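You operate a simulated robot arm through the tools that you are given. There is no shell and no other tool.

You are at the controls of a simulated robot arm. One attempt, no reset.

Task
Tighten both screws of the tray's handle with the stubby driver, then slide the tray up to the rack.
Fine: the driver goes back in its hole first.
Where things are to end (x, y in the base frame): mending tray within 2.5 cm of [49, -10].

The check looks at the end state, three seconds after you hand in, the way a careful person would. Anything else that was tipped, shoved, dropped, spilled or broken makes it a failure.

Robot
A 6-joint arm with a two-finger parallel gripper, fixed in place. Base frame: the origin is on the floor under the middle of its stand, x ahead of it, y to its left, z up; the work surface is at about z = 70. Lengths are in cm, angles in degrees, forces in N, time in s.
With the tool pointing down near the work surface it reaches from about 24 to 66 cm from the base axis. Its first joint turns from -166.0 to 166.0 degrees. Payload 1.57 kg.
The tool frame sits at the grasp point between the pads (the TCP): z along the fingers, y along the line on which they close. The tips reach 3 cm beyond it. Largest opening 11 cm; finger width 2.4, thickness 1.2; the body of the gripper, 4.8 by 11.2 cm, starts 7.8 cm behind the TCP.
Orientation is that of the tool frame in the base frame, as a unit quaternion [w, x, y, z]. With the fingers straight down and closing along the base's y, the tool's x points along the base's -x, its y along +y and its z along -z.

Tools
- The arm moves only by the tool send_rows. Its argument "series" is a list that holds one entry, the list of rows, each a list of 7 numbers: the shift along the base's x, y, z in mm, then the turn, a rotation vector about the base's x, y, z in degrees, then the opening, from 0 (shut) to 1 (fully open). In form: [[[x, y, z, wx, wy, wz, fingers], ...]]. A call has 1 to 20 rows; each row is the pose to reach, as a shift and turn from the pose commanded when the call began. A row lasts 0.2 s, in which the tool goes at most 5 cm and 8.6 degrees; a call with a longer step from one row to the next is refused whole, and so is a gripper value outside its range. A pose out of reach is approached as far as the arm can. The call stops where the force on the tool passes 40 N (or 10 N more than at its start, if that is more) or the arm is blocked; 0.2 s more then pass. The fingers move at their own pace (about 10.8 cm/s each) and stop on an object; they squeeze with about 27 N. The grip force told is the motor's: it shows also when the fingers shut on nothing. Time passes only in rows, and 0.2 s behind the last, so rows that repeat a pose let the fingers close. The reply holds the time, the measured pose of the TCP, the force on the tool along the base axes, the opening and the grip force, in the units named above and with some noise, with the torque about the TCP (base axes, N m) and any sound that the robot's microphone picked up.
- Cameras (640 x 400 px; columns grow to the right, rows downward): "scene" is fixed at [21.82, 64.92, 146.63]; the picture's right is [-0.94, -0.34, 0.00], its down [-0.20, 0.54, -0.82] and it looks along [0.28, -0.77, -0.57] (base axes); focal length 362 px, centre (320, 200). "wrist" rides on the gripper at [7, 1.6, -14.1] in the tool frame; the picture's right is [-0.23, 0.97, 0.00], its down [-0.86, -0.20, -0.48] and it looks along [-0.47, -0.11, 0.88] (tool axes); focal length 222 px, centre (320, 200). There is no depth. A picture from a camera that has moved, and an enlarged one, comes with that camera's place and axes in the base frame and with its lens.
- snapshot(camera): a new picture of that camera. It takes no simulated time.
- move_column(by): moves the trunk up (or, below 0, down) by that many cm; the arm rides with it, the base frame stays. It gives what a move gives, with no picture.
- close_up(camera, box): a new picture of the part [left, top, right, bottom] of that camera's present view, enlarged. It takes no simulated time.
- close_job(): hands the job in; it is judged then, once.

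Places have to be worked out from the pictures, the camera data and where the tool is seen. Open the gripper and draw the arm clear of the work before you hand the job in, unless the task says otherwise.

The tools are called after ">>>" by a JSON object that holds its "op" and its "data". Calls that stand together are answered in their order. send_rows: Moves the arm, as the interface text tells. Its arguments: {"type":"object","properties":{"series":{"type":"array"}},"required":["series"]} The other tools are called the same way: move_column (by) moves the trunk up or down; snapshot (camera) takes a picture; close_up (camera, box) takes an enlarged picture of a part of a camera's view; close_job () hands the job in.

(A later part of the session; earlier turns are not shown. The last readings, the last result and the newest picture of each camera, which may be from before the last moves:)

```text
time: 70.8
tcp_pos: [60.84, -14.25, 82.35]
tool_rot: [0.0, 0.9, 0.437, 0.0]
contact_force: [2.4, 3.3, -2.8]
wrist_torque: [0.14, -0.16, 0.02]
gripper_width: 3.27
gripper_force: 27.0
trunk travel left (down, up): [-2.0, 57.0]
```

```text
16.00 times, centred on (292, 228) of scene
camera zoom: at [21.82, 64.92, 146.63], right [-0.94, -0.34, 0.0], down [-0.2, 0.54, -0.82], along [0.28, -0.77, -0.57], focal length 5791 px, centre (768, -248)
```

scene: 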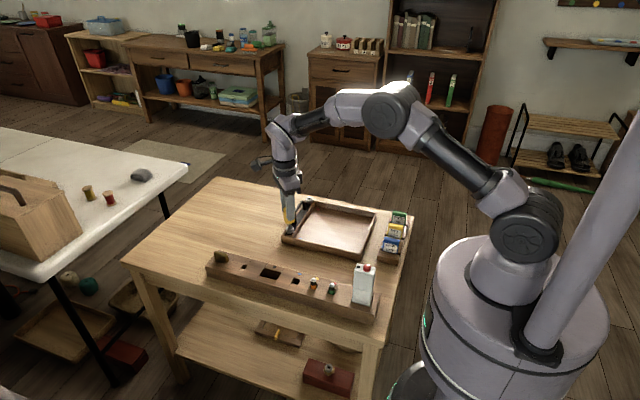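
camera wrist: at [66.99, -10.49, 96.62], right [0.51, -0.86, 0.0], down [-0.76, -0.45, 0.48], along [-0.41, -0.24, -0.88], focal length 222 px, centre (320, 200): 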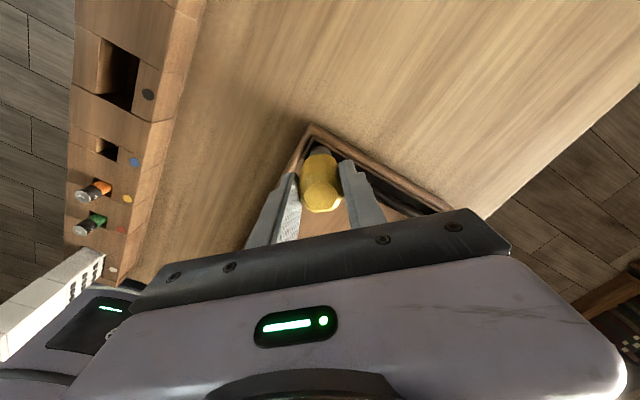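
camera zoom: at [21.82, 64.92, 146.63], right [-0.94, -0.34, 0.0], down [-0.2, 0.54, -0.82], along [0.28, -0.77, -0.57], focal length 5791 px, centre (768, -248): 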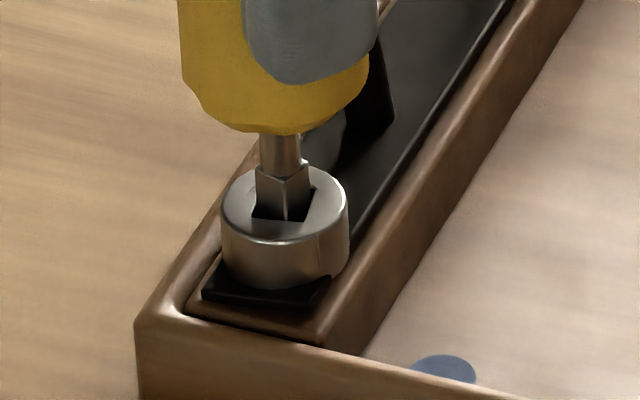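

The socket is back at the stop angle with the bit just biting. I press on another 8° to confirm resistance without pressing down.

>>> {"op": "send_rows", "data": {"series": [[[0.25, 0.1, 0, 0, 0, -4, 0], [0.35, -0.1, 0, 0, 0, -8, 0]]]}}

>>> {"op": "close_up", "data": {"camera": "scene", "box": [285, 220, 299, 236]}}

```text
time: 71.4
tcp_pos: [61.04, -14.15, 82.41]
tool_rot: [0.001, 0.928, 0.373, 0.0]
contact_force: [3.3, 4.2, 0.1]
wrist_torque: [0.09, -0.19, 0.13]
gripper_width: 3.25
gripper_force: 27.2
trunk travel left (down, up): [-2.0, 57.0]
```

```text
16.00 times, centred on (292, 228) of scene
camera zoom: at [21.82, 64.92, 146.63], right [-0.94, -0.34, 0.0], down [-0.2, 0.54, -0.82], along [0.28, -0.77, -0.57], focal length 5791 px, centre (768, -248)
```

zoom: 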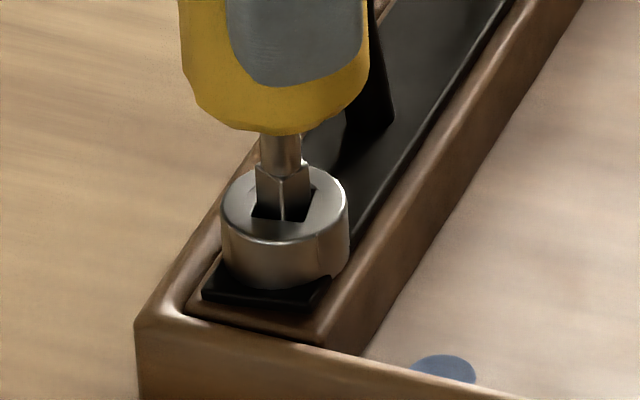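

It resists at 0.13 N·m and does not move: tight. I back off only 9° to unload the corners, check, and then lift straight out.

>>> {"op": "send_rows", "data": {"series": [[[-0.2, -0.1, 0, 0, 0, 3, 0], [-0.45, -0.1, 0, 0, 0, 6, 0], [-0.6, 0.0, 0, 0, 0, 9, 0], [-0.6, 0.0, 0, 0, 0, 9, 0]]]}}

>>> {"op": "close_up", "data": {"camera": "scene", "box": [285, 220, 299, 236]}}

```text
time: 72.4
tcp_pos: [60.96, -14.05, 82.35]
tool_rot: [0.0, 0.895, 0.445, 0.0]
contact_force: [4.7, 4.6, 1.0]
wrist_torque: [0.3, -0.36, 0.0]
gripper_width: 3.23
gripper_force: 27.4
trunk travel left (down, up): [-2.0, 57.0]
```

```text
16.00 times, centred on (292, 228) of scene
camera zoom: at [21.82, 64.92, 146.63], right [-0.94, -0.34, 0.0], down [-0.2, 0.54, -0.82], along [0.28, -0.77, -0.57], focal length 5791 px, centre (768, -248)
```

zoom: 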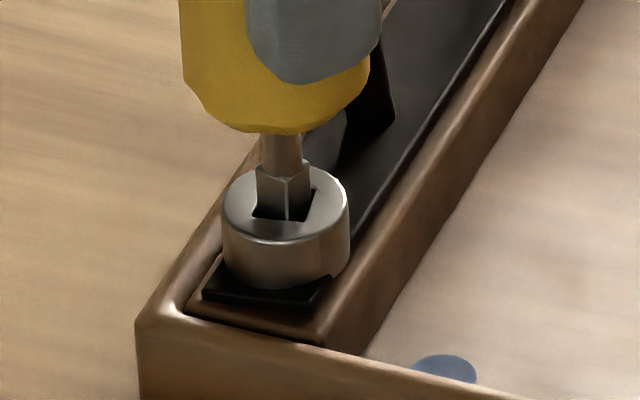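

Torque is gone and the socket stayed. I relieve the side force and lift out slowly.

>>> {"op": "send_rows", "data": {"series": [[[0.6, 0.6, 0, 0, 0, 0, 0], [0.6, 0.6, 2, 0, 0, 0, 0], [0.6, 0.6, 5, 0, 0, 0, 0], [0.6, 0.6, 9, 0, 0, 0, 0], [0.6, 0.6, 14, 0, 0, 0, 0], [0.6, 0.6, 20, 0, 0, 0, 0], [0.6, 0.6, 30, 0, 0, 0, 0], [0.6, 0.6, 50, 0, 0, 0, 0], [0.6, 0.6, 62, 0, 0, 0, 0]]]}}

>>> {"op": "close_up", "data": {"camera": "scene", "box": [280, 210, 304, 240]}}

>>> {"op": "snapshot", "data": {"camera": "wrist"}}

```text
time: 74.4
tcp_pos: [61.06, -14.34, 88.54]
tool_rot: [0.0, 0.895, 0.445, 0.0]
contact_force: [0.7, -1.1, -8.1]
wrist_torque: [0.16, -0.32, 0.32]
gripper_width: 3.25
gripper_force: 27.0
trunk travel left (down, up): [-2.0, 57.0]
```

```text
13.33 times, centred on (292, 225) of scene
camera zoom: at [21.82, 64.92, 146.63], right [-0.94, -0.34, 0.0], down [-0.2, 0.54, -0.82], along [0.28, -0.77, -0.57], focal length 4826 px, centre (693, -133)
```

zoom: 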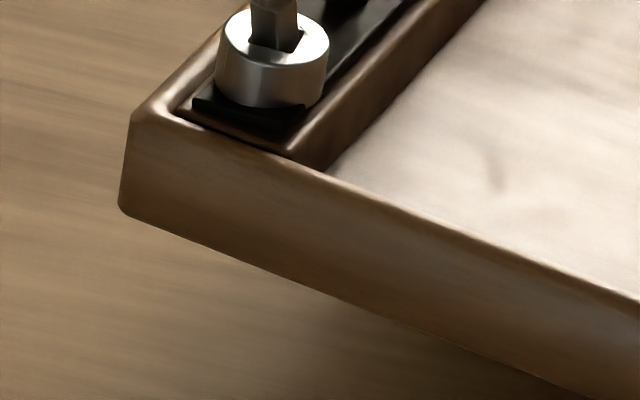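

```text
taken
camera wrist: at [66.41, -9.56, 102.76], right [0.64, -0.77, 0.0], down [-0.68, -0.56, 0.48], along [-0.37, -0.31, -0.88], focal length 222 px, centre (320, 200)
```

wrist: 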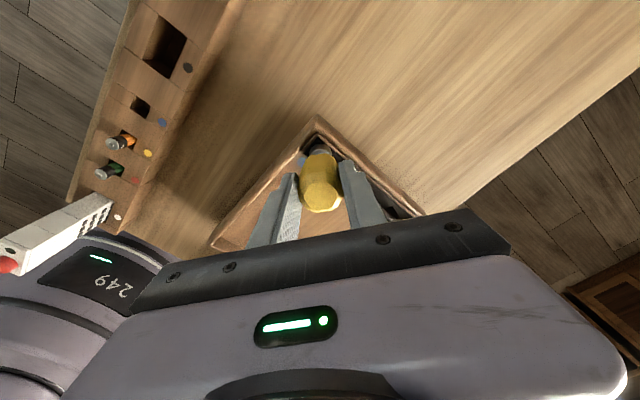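

The bit jammed in the socket and the tray corner came up with it. I lower it straight back down gently the same way.

>>> {"op": "send_rows", "data": {"series": [[[0, 0, -8, 0, 0, 0, 0], [0, 0, -16, 0, 0, 0, 0], [0, 0, -24, 0, 0, 0, 0], [0, 0, -32, 0, 0, 0, 0], [0, 0, -40, 0, 0, 0, 0], [0, 0, -47, 0, 0, 0, 0], [0, 0, -53, 0, 0, 0, 0], [0, 0, -58, 0, 0, 0, 0], [0, 0, -61, 0, 0, 0, 0], [0, 0, -62, 0, 0, 0, 0], [0, 0, -62, 0, 0, 0, 0]]]}}

>>> {"op": "close_up", "data": {"camera": "scene", "box": [270, 190, 330, 250]}}

>>> {"op": "close_up", "data": {"camera": "scene", "box": [285, 220, 299, 236]}}

```text
time: 76.8
tcp_pos: [60.85, -14.2, 82.58]
tool_rot: [0.001, 0.896, 0.444, 0.001]
contact_force: [4.5, -1.8, 20.8]
wrist_torque: [-0.14, -0.28, 0.03]
gripper_width: 3.29
gripper_force: 27.0
trunk travel left (down, up): [-2.0, 57.0]
```

```text
6.67 times, centred on (300, 220) of scene
camera zoom: at [21.82, 64.92, 146.63], right [-0.94, -0.34, 0.0], down [-0.2, 0.54, -0.82], along [0.28, -0.77, -0.57], focal length 2413 px, centre (453, 67)
```

zoom: 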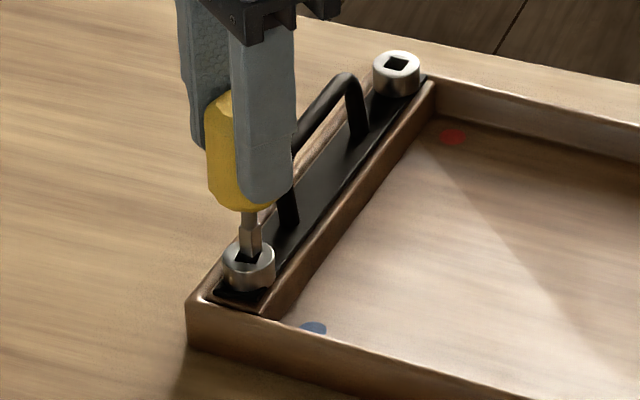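

```text
16.00 times, centred on (292, 228) of scene
camera zoom: at [21.82, 64.92, 146.63], right [-0.94, -0.34, 0.0], down [-0.2, 0.54, -0.82], along [0.28, -0.77, -0.57], focal length 5791 px, centre (768, -248)
```

zoom: 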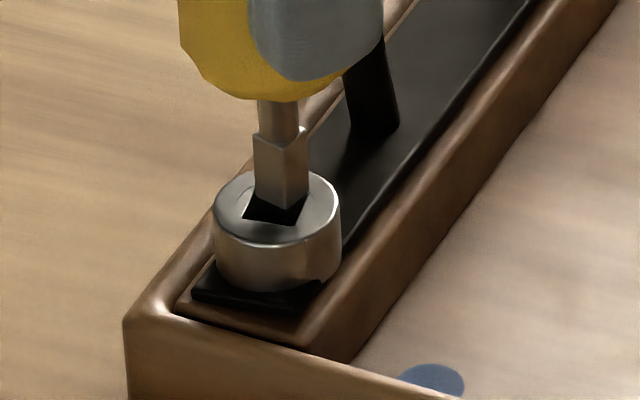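

The tray is down flat again and the bit came free, sitting on the rim with the driver slid up about 8 mm in the grip. I raise 3 cm to clear and inspect.

>>> {"op": "send_rows", "data": {"series": [[[0, 0, 3, 0, 0, 0, 0], [0, 0, 8, 0, 0, 0, 0], [0, 0, 15, 0, 0, 0, 0], [0, 0, 25, 0, 0, 0, 0], [0, 0, 40, 0, 0, 0, 0], [0, 0, 40, 0, 0, 0, 0]]]}}

>>> {"op": "close_up", "data": {"camera": "scene", "box": [270, 190, 330, 250]}}

>>> {"op": "close_up", "data": {"camera": "scene", "box": [285, 216, 299, 236]}}

>>> {"op": "snapshot", "data": {"camera": "scene"}}

```text
time: 78.2
tcp_pos: [60.92, -14.03, 86.39]
tool_rot: [0.0, 0.896, 0.445, 0.0]
contact_force: [-0.5, 0.0, -1.0]
wrist_torque: [0.01, 0.0, 0.01]
gripper_width: 3.3
gripper_force: 27.1
trunk travel left (down, up): [-2.0, 57.0]
```

```text
6.67 times, centred on (300, 220) of scene
camera zoom: at [21.82, 64.92, 146.63], right [-0.94, -0.34, 0.0], down [-0.2, 0.54, -0.82], along [0.28, -0.77, -0.57], focal length 2413 px, centre (453, 67)
```

zoom: 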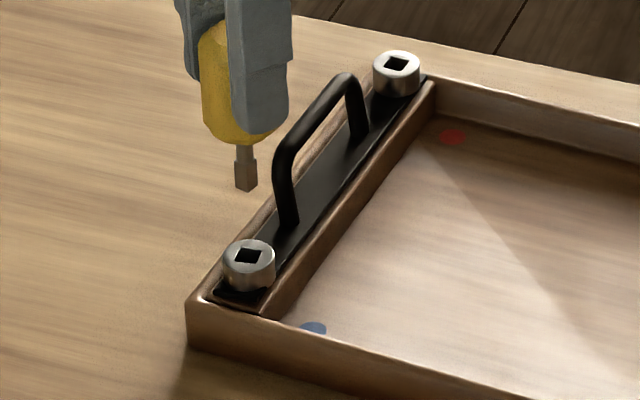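

```text
16.00 times, centred on (292, 226) of scene
camera zoom: at [21.82, 64.92, 146.63], right [-0.94, -0.34, 0.0], down [-0.2, 0.54, -0.82], along [0.28, -0.77, -0.57], focal length 5791 px, centre (768, -216)
```

zoom: 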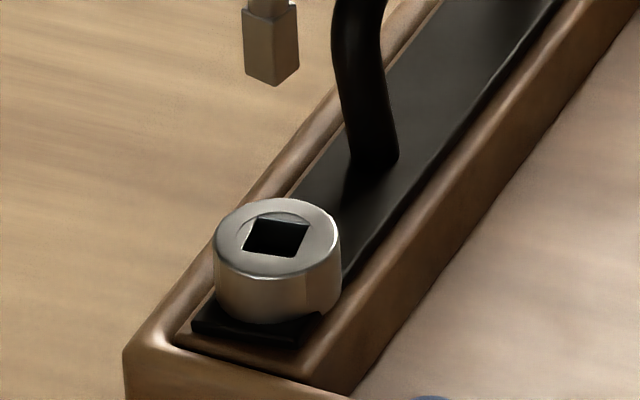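

```text
taken
```

scene: 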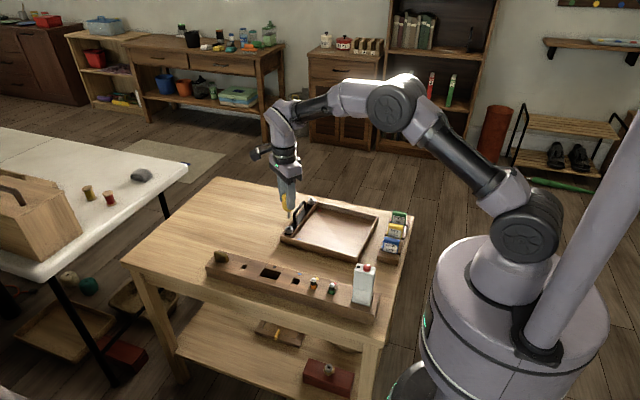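

The near socket stands turned about 80° clockwise with its head down, and the tray is flat. The handle grip is now uneven, so I'll set the driver back in its hole to re-grip it squarely on the flats, turning it so the bit lines up with the hole on the way.

>>> {"op": "send_rows", "data": {"series": [[[0, 0, 10, 0, 0, 8.5, 0], [0, 10, 20, 0, 0, 17, 0], [4, 28, 22, 0, 0, 25.5, 0], [8, 46, 22, 0, 0, 34, 0], [12, 64, 22, 0, 0, 42.5, 0], [16, 82, 22, 0, 0, 51, 0], [20, 100, 22, 0, 0, 59.5, 0], [25, 120, 22, 0, 0, 68, 0], [30, 140, 22, 0, 0, 76.5, 0], [36, 160, 22, 0, 0, 85, 0], [42, 180, 22, 0, 0, 93.5, 0], [45, 193.5, 22, 0, 0, 101, 0], [45, 193.5, 22, 0, 0, 101, 0]]]}}

>>> {"op": "close_up", "data": {"camera": "scene", "box": [225, 225, 265, 280]}}

>>> {"op": "close_up", "data": {"camera": "scene", "box": [232, 244, 256, 272]}}

>>> {"op": "close_up", "data": {"camera": "wrist", "box": [280, 110, 360, 170]}}

```text
time: 81.0
tcp_pos: [65.37, 5.28, 88.61]
tool_rot: [0.0, 0.226, 0.974, 0.0]
contact_force: [-0.3, -0.1, -0.8]
wrist_torque: [0.01, -0.05, -0.01]
gripper_width: 3.26
gripper_force: 26.9
trunk travel left (down, up): [-2.0, 57.0]
```

```text
7.27 times, centred on (245, 252) of scene
camera zoom: at [21.82, 64.92, 146.63], right [-0.94, -0.34, 0.0], down [-0.2, 0.54, -0.82], along [0.28, -0.77, -0.57], focal length 2632 px, centre (866, -182)
```

zoom: 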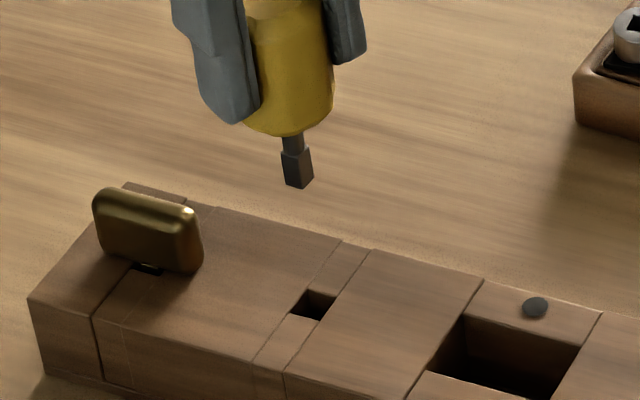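

```text
14.29 times, centred on (244, 258) of scene
camera zoom: at [21.82, 64.92, 146.63], right [-0.94, -0.34, 0.0], down [-0.2, 0.54, -0.82], along [0.28, -0.77, -0.57], focal length 5171 px, centre (1406, -629)
```

zoom: 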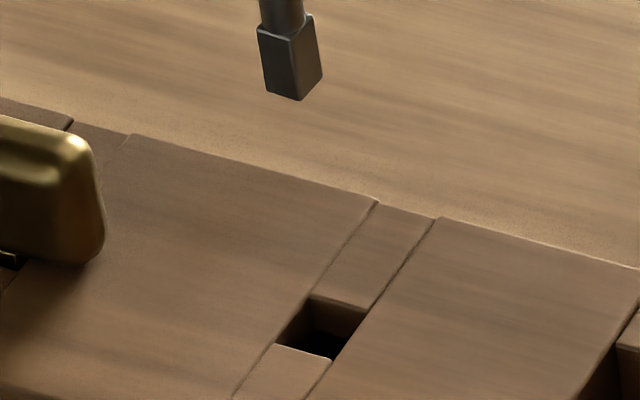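

```text
6.67 times, centred on (320, 140) of wrist
camera zoom: at [59.79, 9.81, 102.76], right [0.63, 0.77, 0.0], down [0.68, -0.55, 0.48], along [0.37, -0.3, -0.88], focal length 1481 px, centre (320, 600)
```

zoom: 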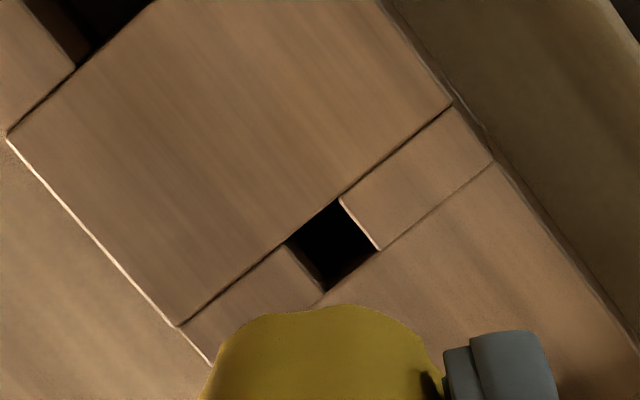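

The bit hangs nearly over the hole; both views say about +2.4 mm in x and +1.2 mm in y are needed. I shift and go down to just above the rack for another look.

>>> {"op": "send_rows", "data": {"series": [[[2.4, 1.2, -15, 0, 0, 0, 0], [2.4, 1.2, -35, 0, 0, 0, 0], [2.4, 1.2, -50, 0, 0, 0, 0], [2.4, 1.2, -50, 0, 0, 0, 0]]]}}

>>> {"op": "close_up", "data": {"camera": "scene", "box": [236, 252, 252, 272]}}

```text
time: 82.0
tcp_pos: [65.72, 5.41, 83.57]
tool_rot: [0.001, 0.227, 0.974, 0.001]
contact_force: [0.6, -0.1, -1.5]
wrist_torque: [0.0, -0.01, -0.01]
gripper_width: 3.3
gripper_force: 26.8
trunk travel left (down, up): [-2.0, 57.0]
```

```text
16.00 times, centred on (244, 262) of scene
camera zoom: at [21.82, 64.92, 146.63], right [-0.94, -0.34, 0.0], down [-0.2, 0.54, -0.82], along [0.28, -0.77, -0.57], focal length 5791 px, centre (1536, -792)
```

zoom: 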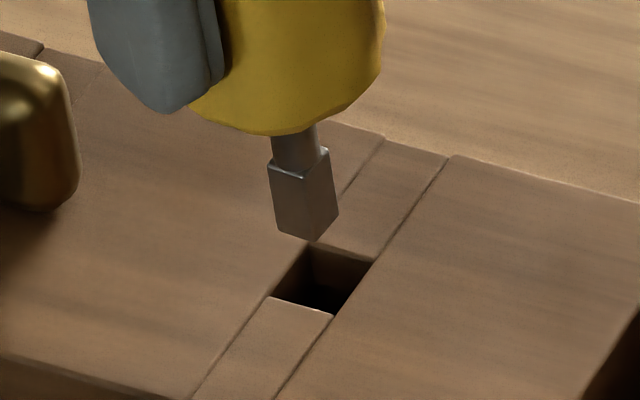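

The bit is right over its hole, about 1.3 cm above it. I shift 0.8 mm in y and lower it in, watching the force.

>>> {"op": "send_rows", "data": {"series": [[[-0.3, 0.8, -5, 0, 0, 0, 0], [-0.3, 0.8, -10, 0, 0, 0, 0], [-0.3, 0.8, -15, 0, 0, 0, 0], [-0.3, 0.8, -20, 0, 0, 0, 0], [-0.3, 0.8, -20, 0, 0, 0, 0]]]}}

>>> {"op": "close_up", "data": {"camera": "scene", "box": [236, 252, 252, 272]}}

```text
time: 83.2
tcp_pos: [65.57, 5.37, 81.78]
tool_rot: [0.002, 0.227, 0.974, 0.001]
contact_force: [0.6, -0.6, 17.6]
wrist_torque: [0.03, -0.03, 0.0]
gripper_width: 3.26
gripper_force: 26.4
trunk travel left (down, up): [-2.0, 57.0]
```

```text
16.00 times, centred on (244, 262) of scene
camera zoom: at [21.82, 64.92, 146.63], right [-0.94, -0.34, 0.0], down [-0.2, 0.54, -0.82], along [0.28, -0.77, -0.57], focal length 5791 px, centre (1536, -792)
```

zoom: 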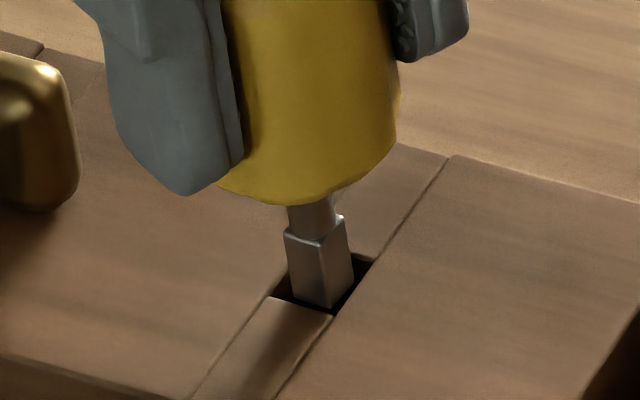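

The bit touched the front edge of the hole (18 N). I lift 5 mm and move it by +1.6, -2.2 mm before lowering again.

>>> {"op": "send_rows", "data": {"series": [[[0, 0, 3, 0, 0, 0, 0], [0, 0, 6, 0, 0, 0, 0], [1.6, -2.2, 6, 0, 0, 0, 0], [1.6, -2.2, 6, 0, 0, 0, 0]]]}}

>>> {"op": "close_up", "data": {"camera": "scene", "box": [236, 252, 252, 272]}}

```text
time: 84.2
tcp_pos: [65.76, 5.26, 82.05]
tool_rot: [0.0, 0.226, 0.974, -0.001]
contact_force: [-0.3, -0.6, -1.9]
wrist_torque: [0.02, 0.02, -0.02]
gripper_width: 3.29
gripper_force: 27.3
trunk travel left (down, up): [-2.0, 57.0]
```

```text
16.00 times, centred on (244, 262) of scene
camera zoom: at [21.82, 64.92, 146.63], right [-0.94, -0.34, 0.0], down [-0.2, 0.54, -0.82], along [0.28, -0.77, -0.57], focal length 5791 px, centre (1536, -792)
```

zoom: 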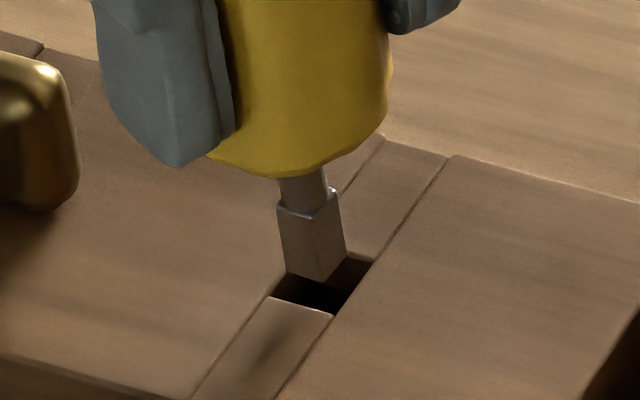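

Now the bit sits centred above the hole. I lower it 3.5 cm at most, stopping when the handle meets the rack.

>>> {"op": "send_rows", "data": {"series": [[[-0.3, -0.3, -5, 0, 0, 0, 0], [-0.3, -0.3, -10, 0, 0, 0, 0], [-0.3, -0.3, -15, 0, 0, 0, 0], [-0.3, -0.3, -15, 0, 0, 0, 0]]]}}

>>> {"op": "close_up", "data": {"camera": "scene", "box": [232, 248, 256, 274]}}

```text
time: 85.2
tcp_pos: [65.86, 5.13, 80.68]
tool_rot: [0.0, 0.227, 0.974, 0.0]
contact_force: [-0.4, 0.4, -1.2]
wrist_torque: [0.01, -0.01, 0.04]
gripper_width: 3.28
gripper_force: 26.4
trunk travel left (down, up): [-2.0, 57.0]
```

```text
15.38 times, centred on (244, 261) of scene
camera zoom: at [21.82, 64.92, 146.63], right [-0.94, -0.34, 0.0], down [-0.2, 0.54, -0.82], along [0.28, -0.77, -0.57], focal length 5569 px, centre (1489, -738)
```

zoom: 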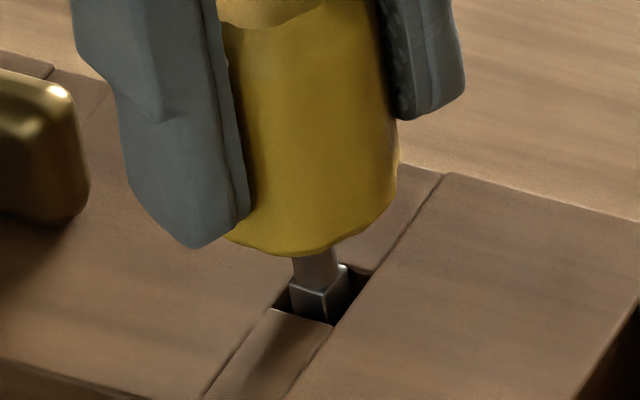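

The bit is in the hole without force. I lower another 12 mm.

>>> {"op": "send_rows", "data": {"series": [[[0, 0, -5, 0, 0, 0, 0], [0, 0, -10, 0, 0, 0, 0], [0, 0, -13, 0, 0, 0, 0], [0, 0, -13, 0, 0, 0, 0]]]}}

>>> {"op": "close_up", "data": {"camera": "scene", "box": [232, 248, 256, 274]}}

```text
time: 86.2
tcp_pos: [65.86, 5.14, 79.35]
tool_rot: [0.0, 0.227, 0.974, -0.001]
contact_force: [-0.1, -0.4, -1.1]
wrist_torque: [0.03, -0.01, -0.03]
gripper_width: 3.29
gripper_force: 26.6
trunk travel left (down, up): [-2.0, 57.0]
```

```text
15.38 times, centred on (244, 261) of scene
camera zoom: at [21.82, 64.92, 146.63], right [-0.94, -0.34, 0.0], down [-0.2, 0.54, -0.82], along [0.28, -0.77, -0.57], focal length 5569 px, centre (1489, -738)
```

zoom: 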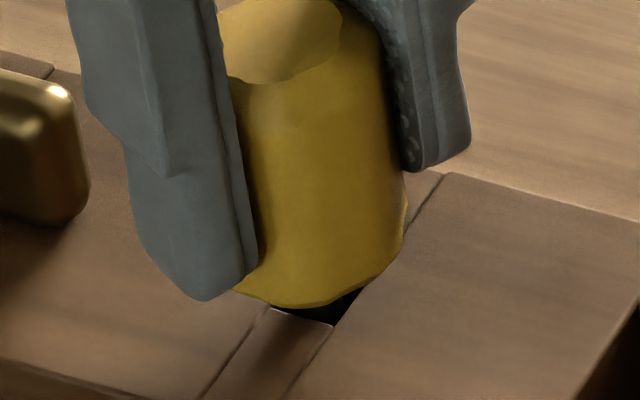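

Still clear by about half a centimetre. I lower another 8 mm in fine steps.

>>> {"op": "send_rows", "data": {"series": [[[0, 0, -3, 0, 0, 0, 0], [0, 0, -6, 0, 0, 0, 0], [0, 0, -8, 0, 0, 0, 0], [0, 0, -8, 0, 0, 0, 0]]]}}

>>> {"op": "close_up", "data": {"camera": "scene", "box": [232, 248, 256, 274]}}

```text
time: 87.2
tcp_pos: [65.87, 5.18, 78.52]
tool_rot: [0.0, 0.227, 0.974, 0.001]
contact_force: [-0.8, 0.1, -1.7]
wrist_torque: [0.0, 0.0, 0.0]
gripper_width: 3.29
gripper_force: 27.3
trunk travel left (down, up): [-2.0, 57.0]
```

```text
15.38 times, centred on (244, 261) of scene
camera zoom: at [21.82, 64.92, 146.63], right [-0.94, -0.34, 0.0], down [-0.2, 0.54, -0.82], along [0.28, -0.77, -0.57], focal length 5569 px, centre (1489, -738)
```

zoom: 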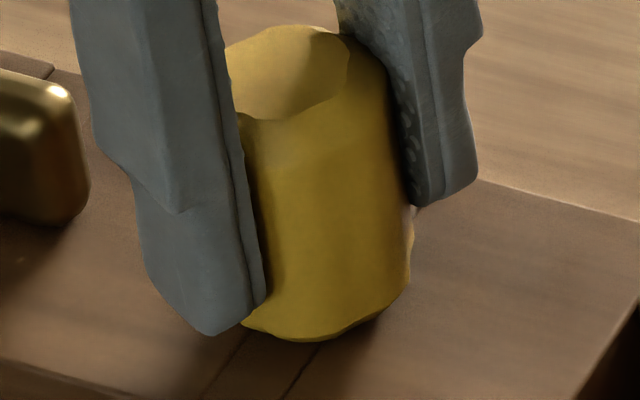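

Nearly down. I lower 2 mm more to feel for the rack.

>>> {"op": "send_rows", "data": {"series": [[[0, 0, -1, 0, 0, 0, 0], [0, 0, -2, 0, 0, 0, 0], [0, 0, -2, 0, 0, 0, 0]]]}}

>>> {"op": "close_up", "data": {"camera": "scene", "box": [232, 248, 256, 274]}}

>>> {"op": "close_up", "data": {"camera": "wrist", "box": [260, 120, 380, 230]}}

```text
time: 88.0
tcp_pos: [65.8, 5.21, 78.54]
tool_rot: [-0.001, 0.226, 0.974, 0.0]
contact_force: [0.6, -0.1, 2.1]
wrist_torque: [0.0, -0.08, -0.01]
gripper_width: 3.29
gripper_force: 26.8
trunk travel left (down, up): [-2.0, 57.0]
```

```text
15.38 times, centred on (244, 261) of scene
camera zoom: at [21.82, 64.92, 146.63], right [-0.94, -0.34, 0.0], down [-0.2, 0.54, -0.82], along [0.28, -0.77, -0.57], focal length 5569 px, centre (1489, -738)
```

zoom: 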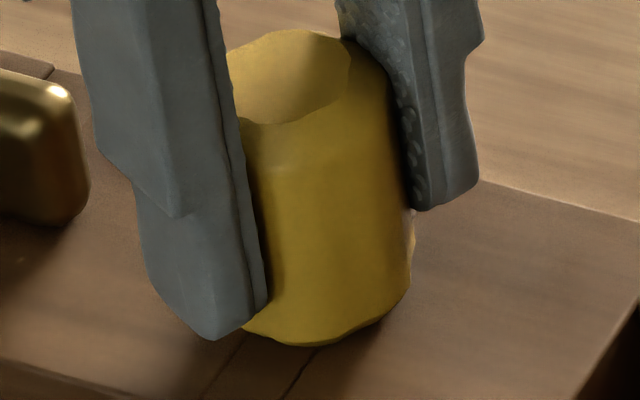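

```text
3.64 times, centred on (320, 175) of wrist
camera zoom: at [60.16, 9.77, 92.64], right [0.63, 0.77, 0.0], down [0.68, -0.56, 0.48], along [0.37, -0.3, -0.88], focal length 808 px, centre (320, 291)
```

zoom: 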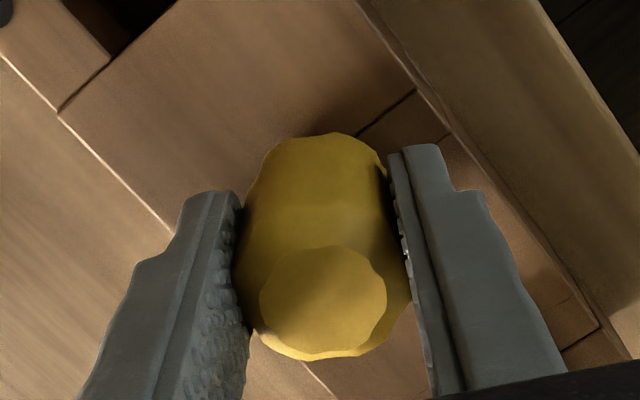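

The driver rests in its hole (2 N). I open the fingers a little so it can stand freely and check how it sits.

>>> {"op": "send_rows", "data": {"series": [[[0, 0, 1, 0, 0, 0, 0.36], [0, 0, 1, 0, 0, 0, 0.45], [0, 0, 1, 0, 0, 0, 0.45], [0, 0, 1, 0, 0, 0, 0.45]]]}}

>>> {"op": "close_up", "data": {"camera": "scene", "box": [232, 248, 256, 274]}}

>>> {"op": "close_up", "data": {"camera": "wrist", "box": [260, 120, 380, 230]}}

```text
time: 89.0
tcp_pos: [65.74, 5.29, 78.43]
tool_rot: [0.001, 0.227, 0.974, 0.0]
contact_force: [-0.2, -0.5, 0.0]
wrist_torque: [0.0, 0.02, 0.0]
gripper_width: 4.94
gripper_force: 0.0
trunk travel left (down, up): [-2.0, 57.0]
```

```text
15.38 times, centred on (244, 261) of scene
camera zoom: at [21.82, 64.92, 146.63], right [-0.94, -0.34, 0.0], down [-0.2, 0.54, -0.82], along [0.28, -0.77, -0.57], focal length 5569 px, centre (1489, -738)
```

zoom: 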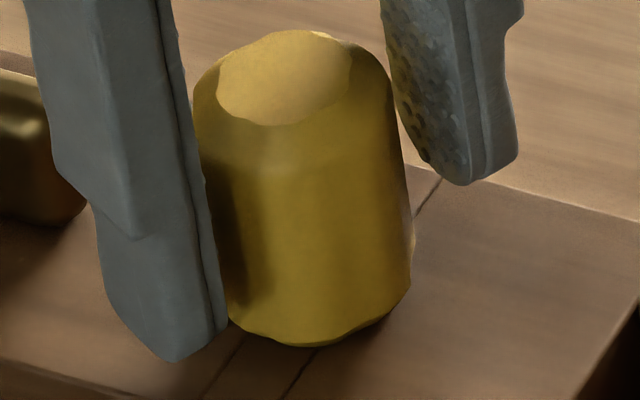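

```text
3.64 times, centred on (320, 175) of wrist
camera zoom: at [60.15, 9.75, 92.69], right [0.63, 0.77, 0.0], down [0.68, -0.56, 0.48], along [0.37, -0.3, -0.88], focal length 808 px, centre (320, 291)
```

zoom: 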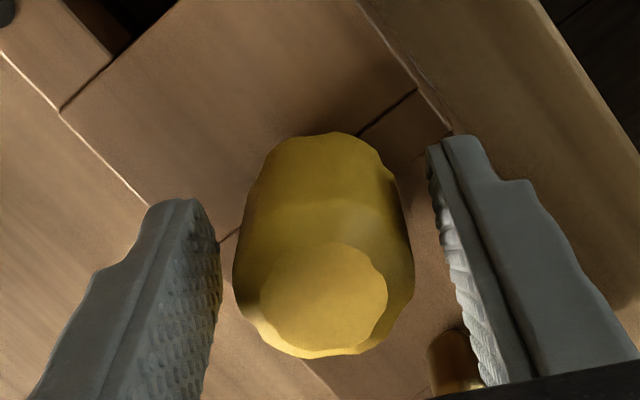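

The driver stands freely, within half a millimetre of the tool axis. I turn the tool to -22.5° so the pads meet opposite flats, and close again.

>>> {"op": "send_rows", "data": {"series": [[[0.3, 0, 1, 0, 0, 3.6, 0.45], [0.3, 0, 1, 0, 0, 3.6, 0.45], [0.3, 0, 1, 0, 0, 3.6, 0.3], [0.3, 0, 1, 0, 0, 3.6, 0.1], [0.3, 0, 1, 0, 0, 3.6, 0], [0.3, 0, 1, 0, 0, 3.6, 0]]]}}

>>> {"op": "close_up", "data": {"camera": "wrist", "box": [260, 120, 380, 230]}}

>>> {"op": "close_up", "data": {"camera": "scene", "box": [232, 248, 256, 274]}}

```text
time: 90.4
tcp_pos: [65.91, 5.06, 78.64]
tool_rot: [0.0, 0.196, 0.981, 0.0]
contact_force: [1.1, -0.4, 1.3]
wrist_torque: [0.05, -0.01, -0.02]
gripper_width: 3.29
gripper_force: 27.3
trunk travel left (down, up): [-2.0, 57.0]
```

```text
3.64 times, centred on (320, 175) of wrist
camera zoom: at [59.91, 9.39, 92.82], right [0.58, 0.81, 0.0], down [0.71, -0.51, 0.48], along [0.39, -0.28, -0.88], focal length 808 px, centre (320, 291)
```

zoom: 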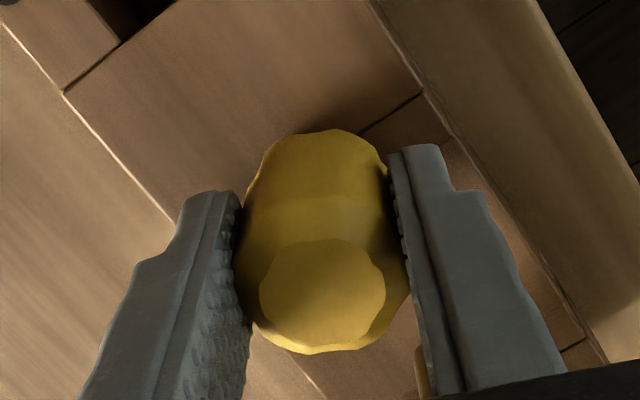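

```text
15.38 times, centred on (244, 261) of scene
camera zoom: at [21.82, 64.92, 146.63], right [-0.94, -0.34, 0.0], down [-0.2, 0.54, -0.82], along [0.28, -0.77, -0.57], focal length 5569 px, centre (1489, -738)
```

zoom: 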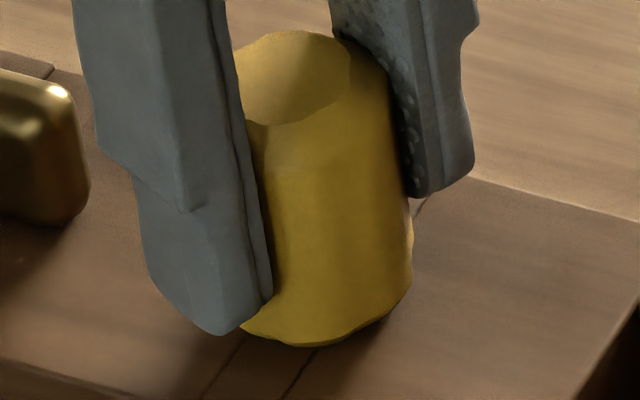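

Gripped again at 3.29 cm with the axis well centred. I lift the driver out by 6 cm, then raise the trunk 5 cm so the shoulder is level with the work at the far screw.

>>> {"op": "send_rows", "data": {"series": [[[0, 0, 8, 0, 0, 0, 0], [0, 0, 20, 0, 0, 0, 0], [0, 0, 40, 0, 0, 0, 0], [0, 0, 60, 0, 0, 0, 0], [0, 0, 60, 0, 0, 0, 0]]]}}

>>> {"op": "move_column", "data": {"by": 5}}

>>> {"op": "close_up", "data": {"camera": "scene", "box": [215, 210, 275, 275]}}

```text
time: 91.6
tcp_pos: [65.9, 5.21, 84.61]
tool_rot: [0.0, 0.196, 0.981, 0.0]
contact_force: [-0.1, 0.0, -1.1]
wrist_torque: [-0.02, 0.02, 0.0]
gripper_width: 3.29
gripper_force: 27.2
trunk travel left (down, up): [-2.0, 57.0]
```

```text
time: 92.5
tcp_pos: [65.87, 5.12, 89.53]
tool_rot: [0.0, 0.196, 0.981, 0.0]
contact_force: [0.2, -0.1, -0.9]
wrist_torque: [-0.03, 0.0, 0.02]
gripper_width: 3.28
gripper_force: 26.7
trunk travel left (down, up): [-7.0, 52.0]
```

```text
6.15 times, centred on (245, 242) of scene
camera zoom: at [21.82, 64.92, 146.63], right [-0.94, -0.34, 0.0], down [-0.2, 0.54, -0.82], along [0.28, -0.77, -0.57], focal length 2228 px, centre (782, -62)
```

zoom: 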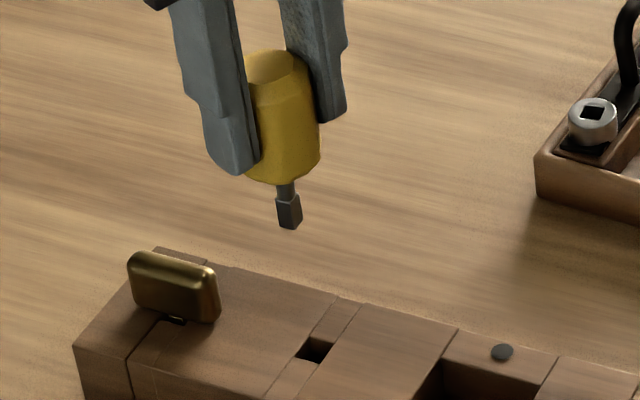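

Driver out and hanging straight. I fly it over to the far screw, stopping 2 cm short in x to measure with the wrist camera.

>>> {"op": "send_rows", "data": {"series": [[[-15, -30, -5, 0, 0, 0, 0], [-30, -70, -10, 0, 0, 0, 0], [-45, -112, -15, 0, 0, 0, 0], [-58, -155, -15, 0, 0, 0, 0], [-66, -198, -15, 0, 0, 0, 0], [-72, -240, -15, 0, 0, 0, 0], [-74, -282, -15, 0, 0, 0, 0], [-74, -322, -15, 0, 0, 0, 0], [-74, -361, -15, 0, 0, 0, 0], [-74, -361, -15, 0, 0, 0, 0]]]}}

>>> {"op": "snapshot", "data": {"camera": "wrist"}}

>>> {"op": "close_up", "data": {"camera": "scene", "box": [285, 175, 335, 240]}}

```text
time: 94.7
tcp_pos: [58.29, -30.98, 88.1]
tool_rot: [0.0, 0.195, 0.981, 0.0]
contact_force: [0.0, 0.0, -1.2]
wrist_torque: [0.0, 0.02, -0.02]
gripper_width: 3.26
gripper_force: 27.2
trunk travel left (down, up): [-7.0, 52.0]
```

```text
taken
camera wrist: at [52.52, -26.75, 102.32], right [0.58, 0.81, 0.0], down [0.71, -0.51, 0.48], along [0.39, -0.28, -0.88], focal length 222 px, centre (320, 200)
```

wrist: 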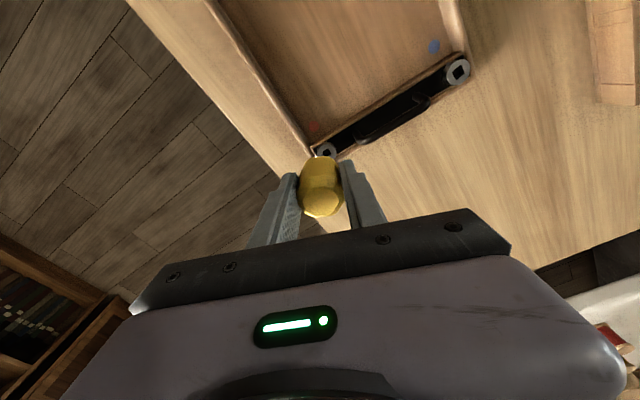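

```text
6.15 times, centred on (310, 208) of scene
camera zoom: at [21.82, 64.92, 146.63], right [-0.94, -0.34, 0.0], down [-0.2, 0.54, -0.82], along [0.28, -0.77, -0.57], focal length 2228 px, centre (382, 154)
```

zoom: 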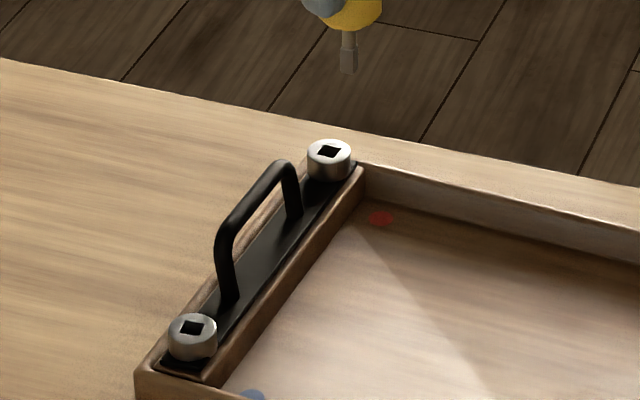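

>>> {"op": "close_up", "data": {"camera": "wrist", "box": [300, 125, 350, 170]}}

>>> {"op": "close_up", "data": {"camera": "wrist", "box": [435, 50, 480, 95]}}

>>> {"op": "close_up", "data": {"camera": "scene", "box": [302, 180, 322, 206]}}

```text
8.89 times, centred on (325, 148) of wrist
camera zoom: at [52.52, -26.75, 102.32], right [0.58, 0.81, 0.0], down [0.71, -0.51, 0.48], along [0.39, -0.28, -0.88], focal length 1974 px, centre (276, 667)
```

zoom: 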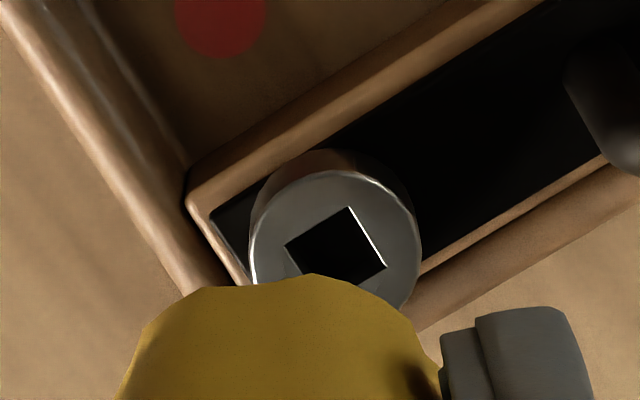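

```text
8.89 times, centred on (458, 72) of wrist
camera zoom: at [52.52, -26.75, 102.32], right [0.58, 0.81, 0.0], down [0.71, -0.51, 0.48], along [0.39, -0.28, -0.88], focal length 1974 px, centre (-902, 1333)
```

zoom: 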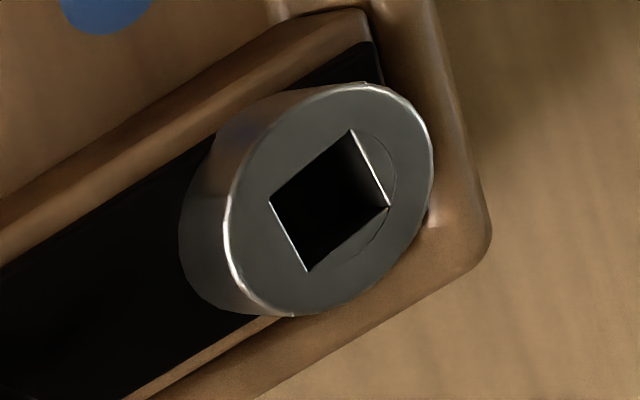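

```text
15.38 times, centred on (312, 193) of scene
camera zoom: at [21.82, 64.92, 146.63], right [-0.94, -0.34, 0.0], down [-0.2, 0.54, -0.82], along [0.28, -0.77, -0.57], focal length 5569 px, centre (443, 308)
```

zoom: 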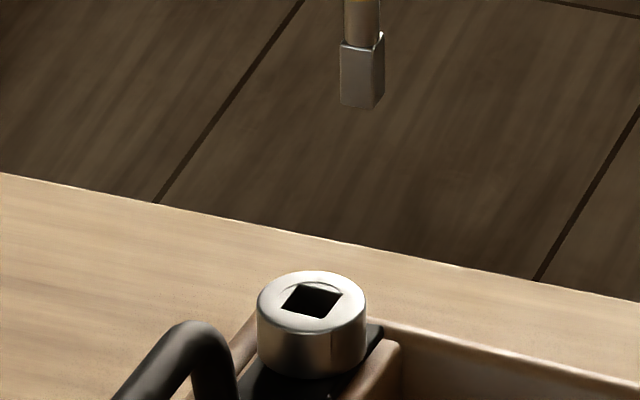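

The tray has turned about 3° since (from the lifted corner), putting the far socket at (59.7, -30.9), comfortably reachable. I move the bit over it (+13 mm in x), turn 6° to match, and come down to just above it.

>>> {"op": "send_rows", "data": {"series": [[[7, 0.2, -5, 0, 0, -3, 0], [13, 0.4, -15, 0, 0, -6, 0], [13, 0.4, -30, 0, 0, -6, 0], [13, 0.4, -43, 0, 0, -6, 0], [13, 0.4, -43, 0, 0, -6, 0]]]}}

>>> {"op": "close_up", "data": {"camera": "scene", "box": [302, 186, 318, 206]}}

```text
time: 95.9
tcp_pos: [59.67, -31.01, 83.81]
tool_rot: [0.0, 0.247, 0.969, -0.001]
contact_force: [-0.2, 0.1, -0.7]
wrist_torque: [0.01, 0.0, 0.0]
gripper_width: 3.26
gripper_force: 27.1
trunk travel left (down, up): [-7.0, 52.0]
```

```text
16.00 times, centred on (310, 196) of scene
camera zoom: at [21.82, 64.92, 146.63], right [-0.94, -0.34, 0.0], down [-0.2, 0.54, -0.82], along [0.28, -0.77, -0.57], focal length 5791 px, centre (480, 264)
```

zoom: 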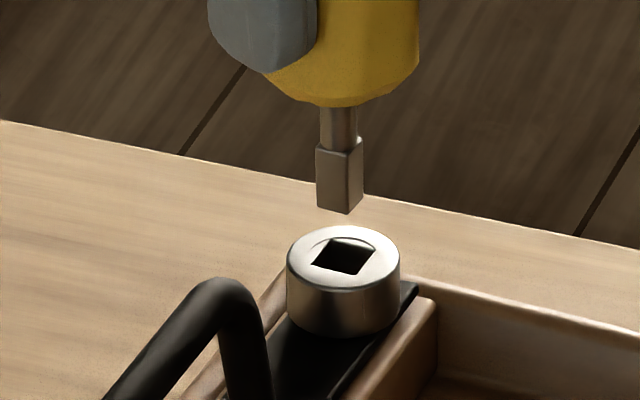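

The bit lines up with the far socket, about 1.5 cm above. I descend to the mouth and then into it in fine steps.

>>> {"op": "send_rows", "data": {"series": [[[-0.3, 0, -5, 0, 0, 3, 0], [-0.3, 0, -10, 0, 0, 4, 0], [-0.3, 0, -14, 0, 0, 4, 0], [-0.3, 0, -17, 0, 0, 4, 0], [-0.3, 0, -17, 0, 0, 4, 0]]]}}

>>> {"op": "close_up", "data": {"camera": "scene", "box": [302, 186, 318, 206]}}

```text
time: 97.1
tcp_pos: [59.68, -30.83, 82.1]
tool_rot: [0.0, 0.212, 0.977, 0.0]
contact_force: [-0.2, 0.2, -0.7]
wrist_torque: [0.02, -0.03, 0.0]
gripper_width: 3.29
gripper_force: 26.8
trunk travel left (down, up): [-7.0, 52.0]
```

```text
16.00 times, centred on (310, 196) of scene
camera zoom: at [21.82, 64.92, 146.63], right [-0.94, -0.34, 0.0], down [-0.2, 0.54, -0.82], along [0.28, -0.77, -0.57], focal length 5791 px, centre (480, 264)
```

zoom: 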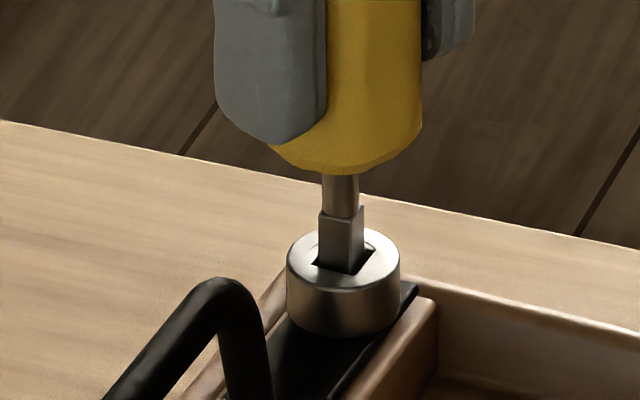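

It is entering without force. I go down another 6 mm.

>>> {"op": "send_rows", "data": {"series": [[[0.2, -0.3, -2, 0, 0, 0, 0], [0.4, -0.5, -4, 0, 0, 0, 0], [0.4, -0.5, -6, 0, 0, 0, 0], [0.4, -0.5, -6, 0, 0, 0, 0]]]}}

>>> {"op": "close_up", "data": {"camera": "scene", "box": [302, 186, 318, 206]}}

```text
time: 98.1
tcp_pos: [59.68, -30.84, 81.7]
tool_rot: [0.001, 0.213, 0.977, 0.0]
contact_force: [0.6, -0.4, 4.0]
wrist_torque: [-0.01, -0.03, -0.01]
gripper_width: 3.26
gripper_force: 27.0
trunk travel left (down, up): [-7.0, 52.0]
```

```text
16.00 times, centred on (310, 196) of scene
camera zoom: at [21.82, 64.92, 146.63], right [-0.94, -0.34, 0.0], down [-0.2, 0.54, -0.82], along [0.28, -0.77, -0.57], focal length 5791 px, centre (480, 264)
```

zoom: 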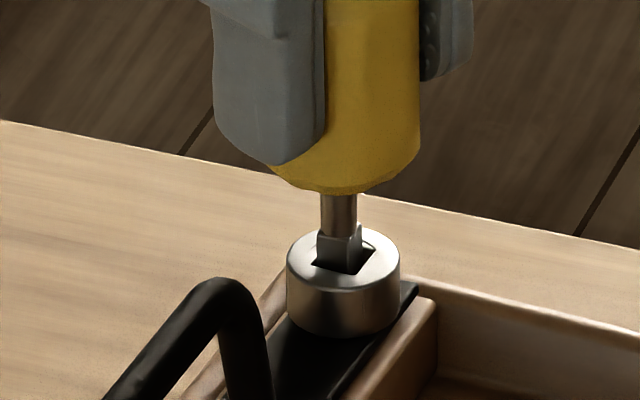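

Light contact with the socket floor (4 N). I start turning clockwise about the tool axis, 40° first, then check.

>>> {"op": "send_rows", "data": {"series": [[[0, 0, 0.3, 0, 0, -4, 0], [0, 0, 0.3, 0, 0, -8, 0], [0, 0, 0.3, 0, 0, -12, 0], [0, 0, 0.3, 0, 0, -16, 0], [0, 0, 0.3, 0, 0, -20, 0], [0, 0, 0.3, 0, 0, -24, 0], [0, 0, 0.3, 0, 0, -28, 0], [0, 0, 0.3, 0, 0, -32, 0], [0, 0, 0.3, 0, 0, -36, 0], [0, 0, 0.3, 0, 0, -40, 0]]]}}

>>> {"op": "close_up", "data": {"camera": "scene", "box": [302, 186, 318, 206]}}

```text
time: 100.3
tcp_pos: [59.78, -30.83, 81.57]
tool_rot: [-0.001, 0.535, 0.845, 0.0]
contact_force: [1.3, 3.3, 0.2]
wrist_torque: [0.17, -0.08, 0.05]
gripper_width: 3.27
gripper_force: 27.5
trunk travel left (down, up): [-7.0, 52.0]
```

```text
16.00 times, centred on (310, 196) of scene
camera zoom: at [21.82, 64.92, 146.63], right [-0.94, -0.34, 0.0], down [-0.2, 0.54, -0.82], along [0.28, -0.77, -0.57], focal length 5791 px, centre (480, 264)
```

zoom: 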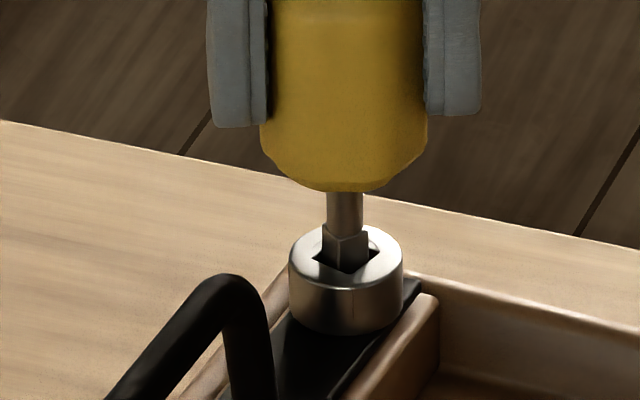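

The socket is turning with the bit (torque 0.05 N·m). I trim y by 0.5 mm and turn another 40°.

>>> {"op": "send_rows", "data": {"series": [[[0.1, 0.5, 0, 0, 0, -4, 0], [0.1, 0.5, 0, 0, 0, -8, 0], [0.1, 0.5, 0, 0, 0, -12, 0], [0.1, 0.5, -0.2, 0, 0, -16, 0], [0.1, 0.5, -0.2, 0, 0, -20, 0], [0.1, 0.5, -0.3, 0, 0, -24, 0], [0.1, 0.5, -0.3, 0, 0, -28, 0], [0.1, 0.5, -0.4, 0, 0, -32, 0], [0.1, 0.5, -0.5, 0, 0, -36, 0], [0.1, 0.5, -0.5, 0, 0, -40, 0]]]}}

>>> {"op": "close_up", "data": {"camera": "scene", "box": [302, 186, 318, 206]}}

```text
time: 102.5
tcp_pos: [59.82, -30.96, 81.49]
tool_rot: [0.0, 0.791, 0.611, 0.001]
contact_force: [7.7, -3.5, 10.7]
wrist_torque: [-0.25, -0.5, 0.01]
gripper_width: 3.27
gripper_force: 26.8
trunk travel left (down, up): [-7.0, 52.0]
```

```text
16.00 times, centred on (310, 196) of scene
camera zoom: at [21.82, 64.92, 146.63], right [-0.94, -0.34, 0.0], down [-0.2, 0.54, -0.82], along [0.28, -0.77, -0.57], focal length 5791 px, centre (480, 264)
```

zoom: 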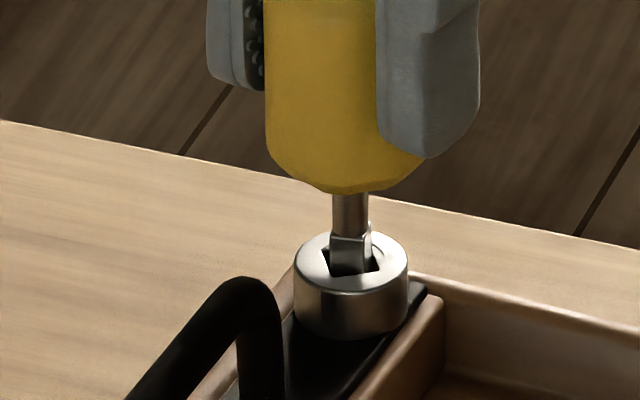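

A side force built up (7.7 N) and the tray seems to have swung a little. I check the whole scene.

>>> {"op": "close_up", "data": {"camera": "scene", "box": [270, 180, 400, 270]}}

>>> {"op": "snapshot", "data": {"camera": "scene"}}

```text
4.44 times, centred on (335, 225) of scene
camera zoom: at [21.82, 64.92, 146.63], right [-0.94, -0.34, 0.0], down [-0.2, 0.54, -0.82], along [0.28, -0.77, -0.57], focal length 1609 px, centre (253, 89)
```

zoom: 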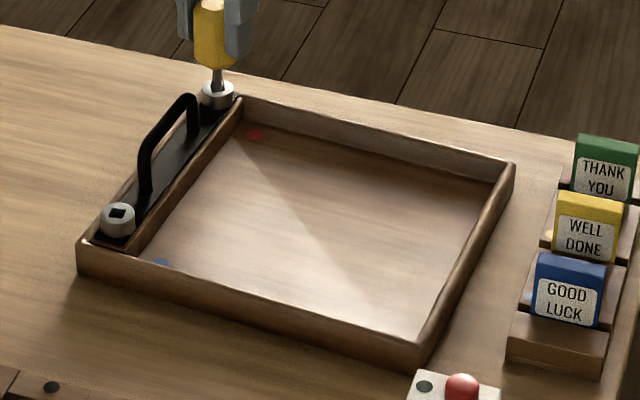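

```text
taken
```

scene: 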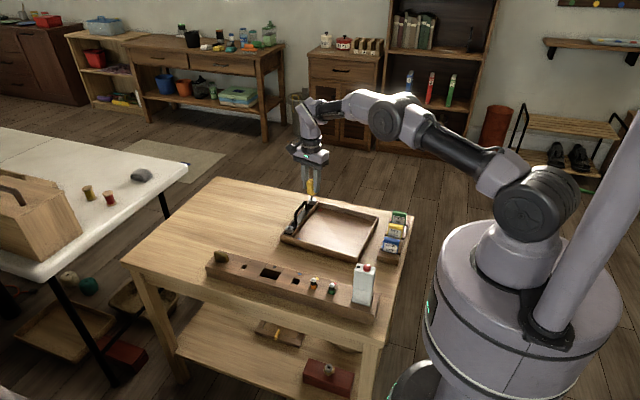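

>>> {"op": "close_up", "data": {"camera": "scene", "box": [282, 192, 326, 240]}}

>>> {"op": "close_up", "data": {"camera": "scene", "box": [284, 216, 304, 240]}}

```text
8.33 times, centred on (304, 216) of scene
camera zoom: at [21.82, 64.92, 146.63], right [-0.94, -0.34, 0.0], down [-0.2, 0.54, -0.82], along [0.28, -0.77, -0.57], focal length 3016 px, centre (453, 67)
```

zoom: 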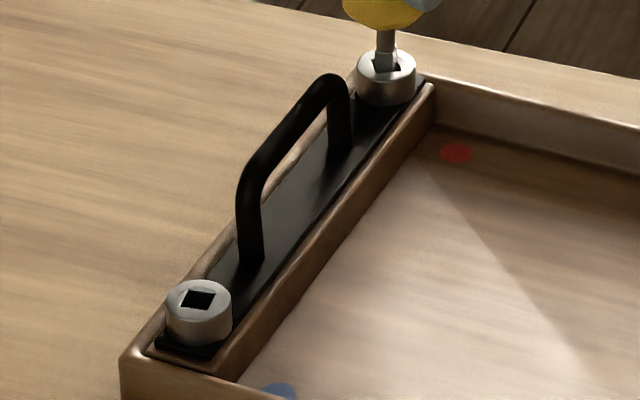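

```text
16.00 times, centred on (294, 228) of scene
camera zoom: at [21.82, 64.92, 146.63], right [-0.94, -0.34, 0.0], down [-0.2, 0.54, -0.82], along [0.28, -0.77, -0.57], focal length 5791 px, centre (736, -248)
```

zoom: 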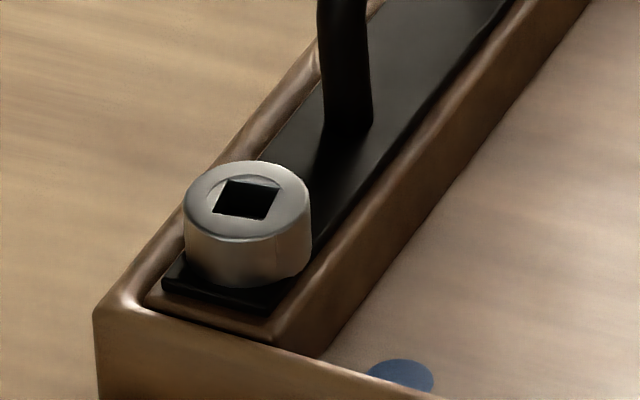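

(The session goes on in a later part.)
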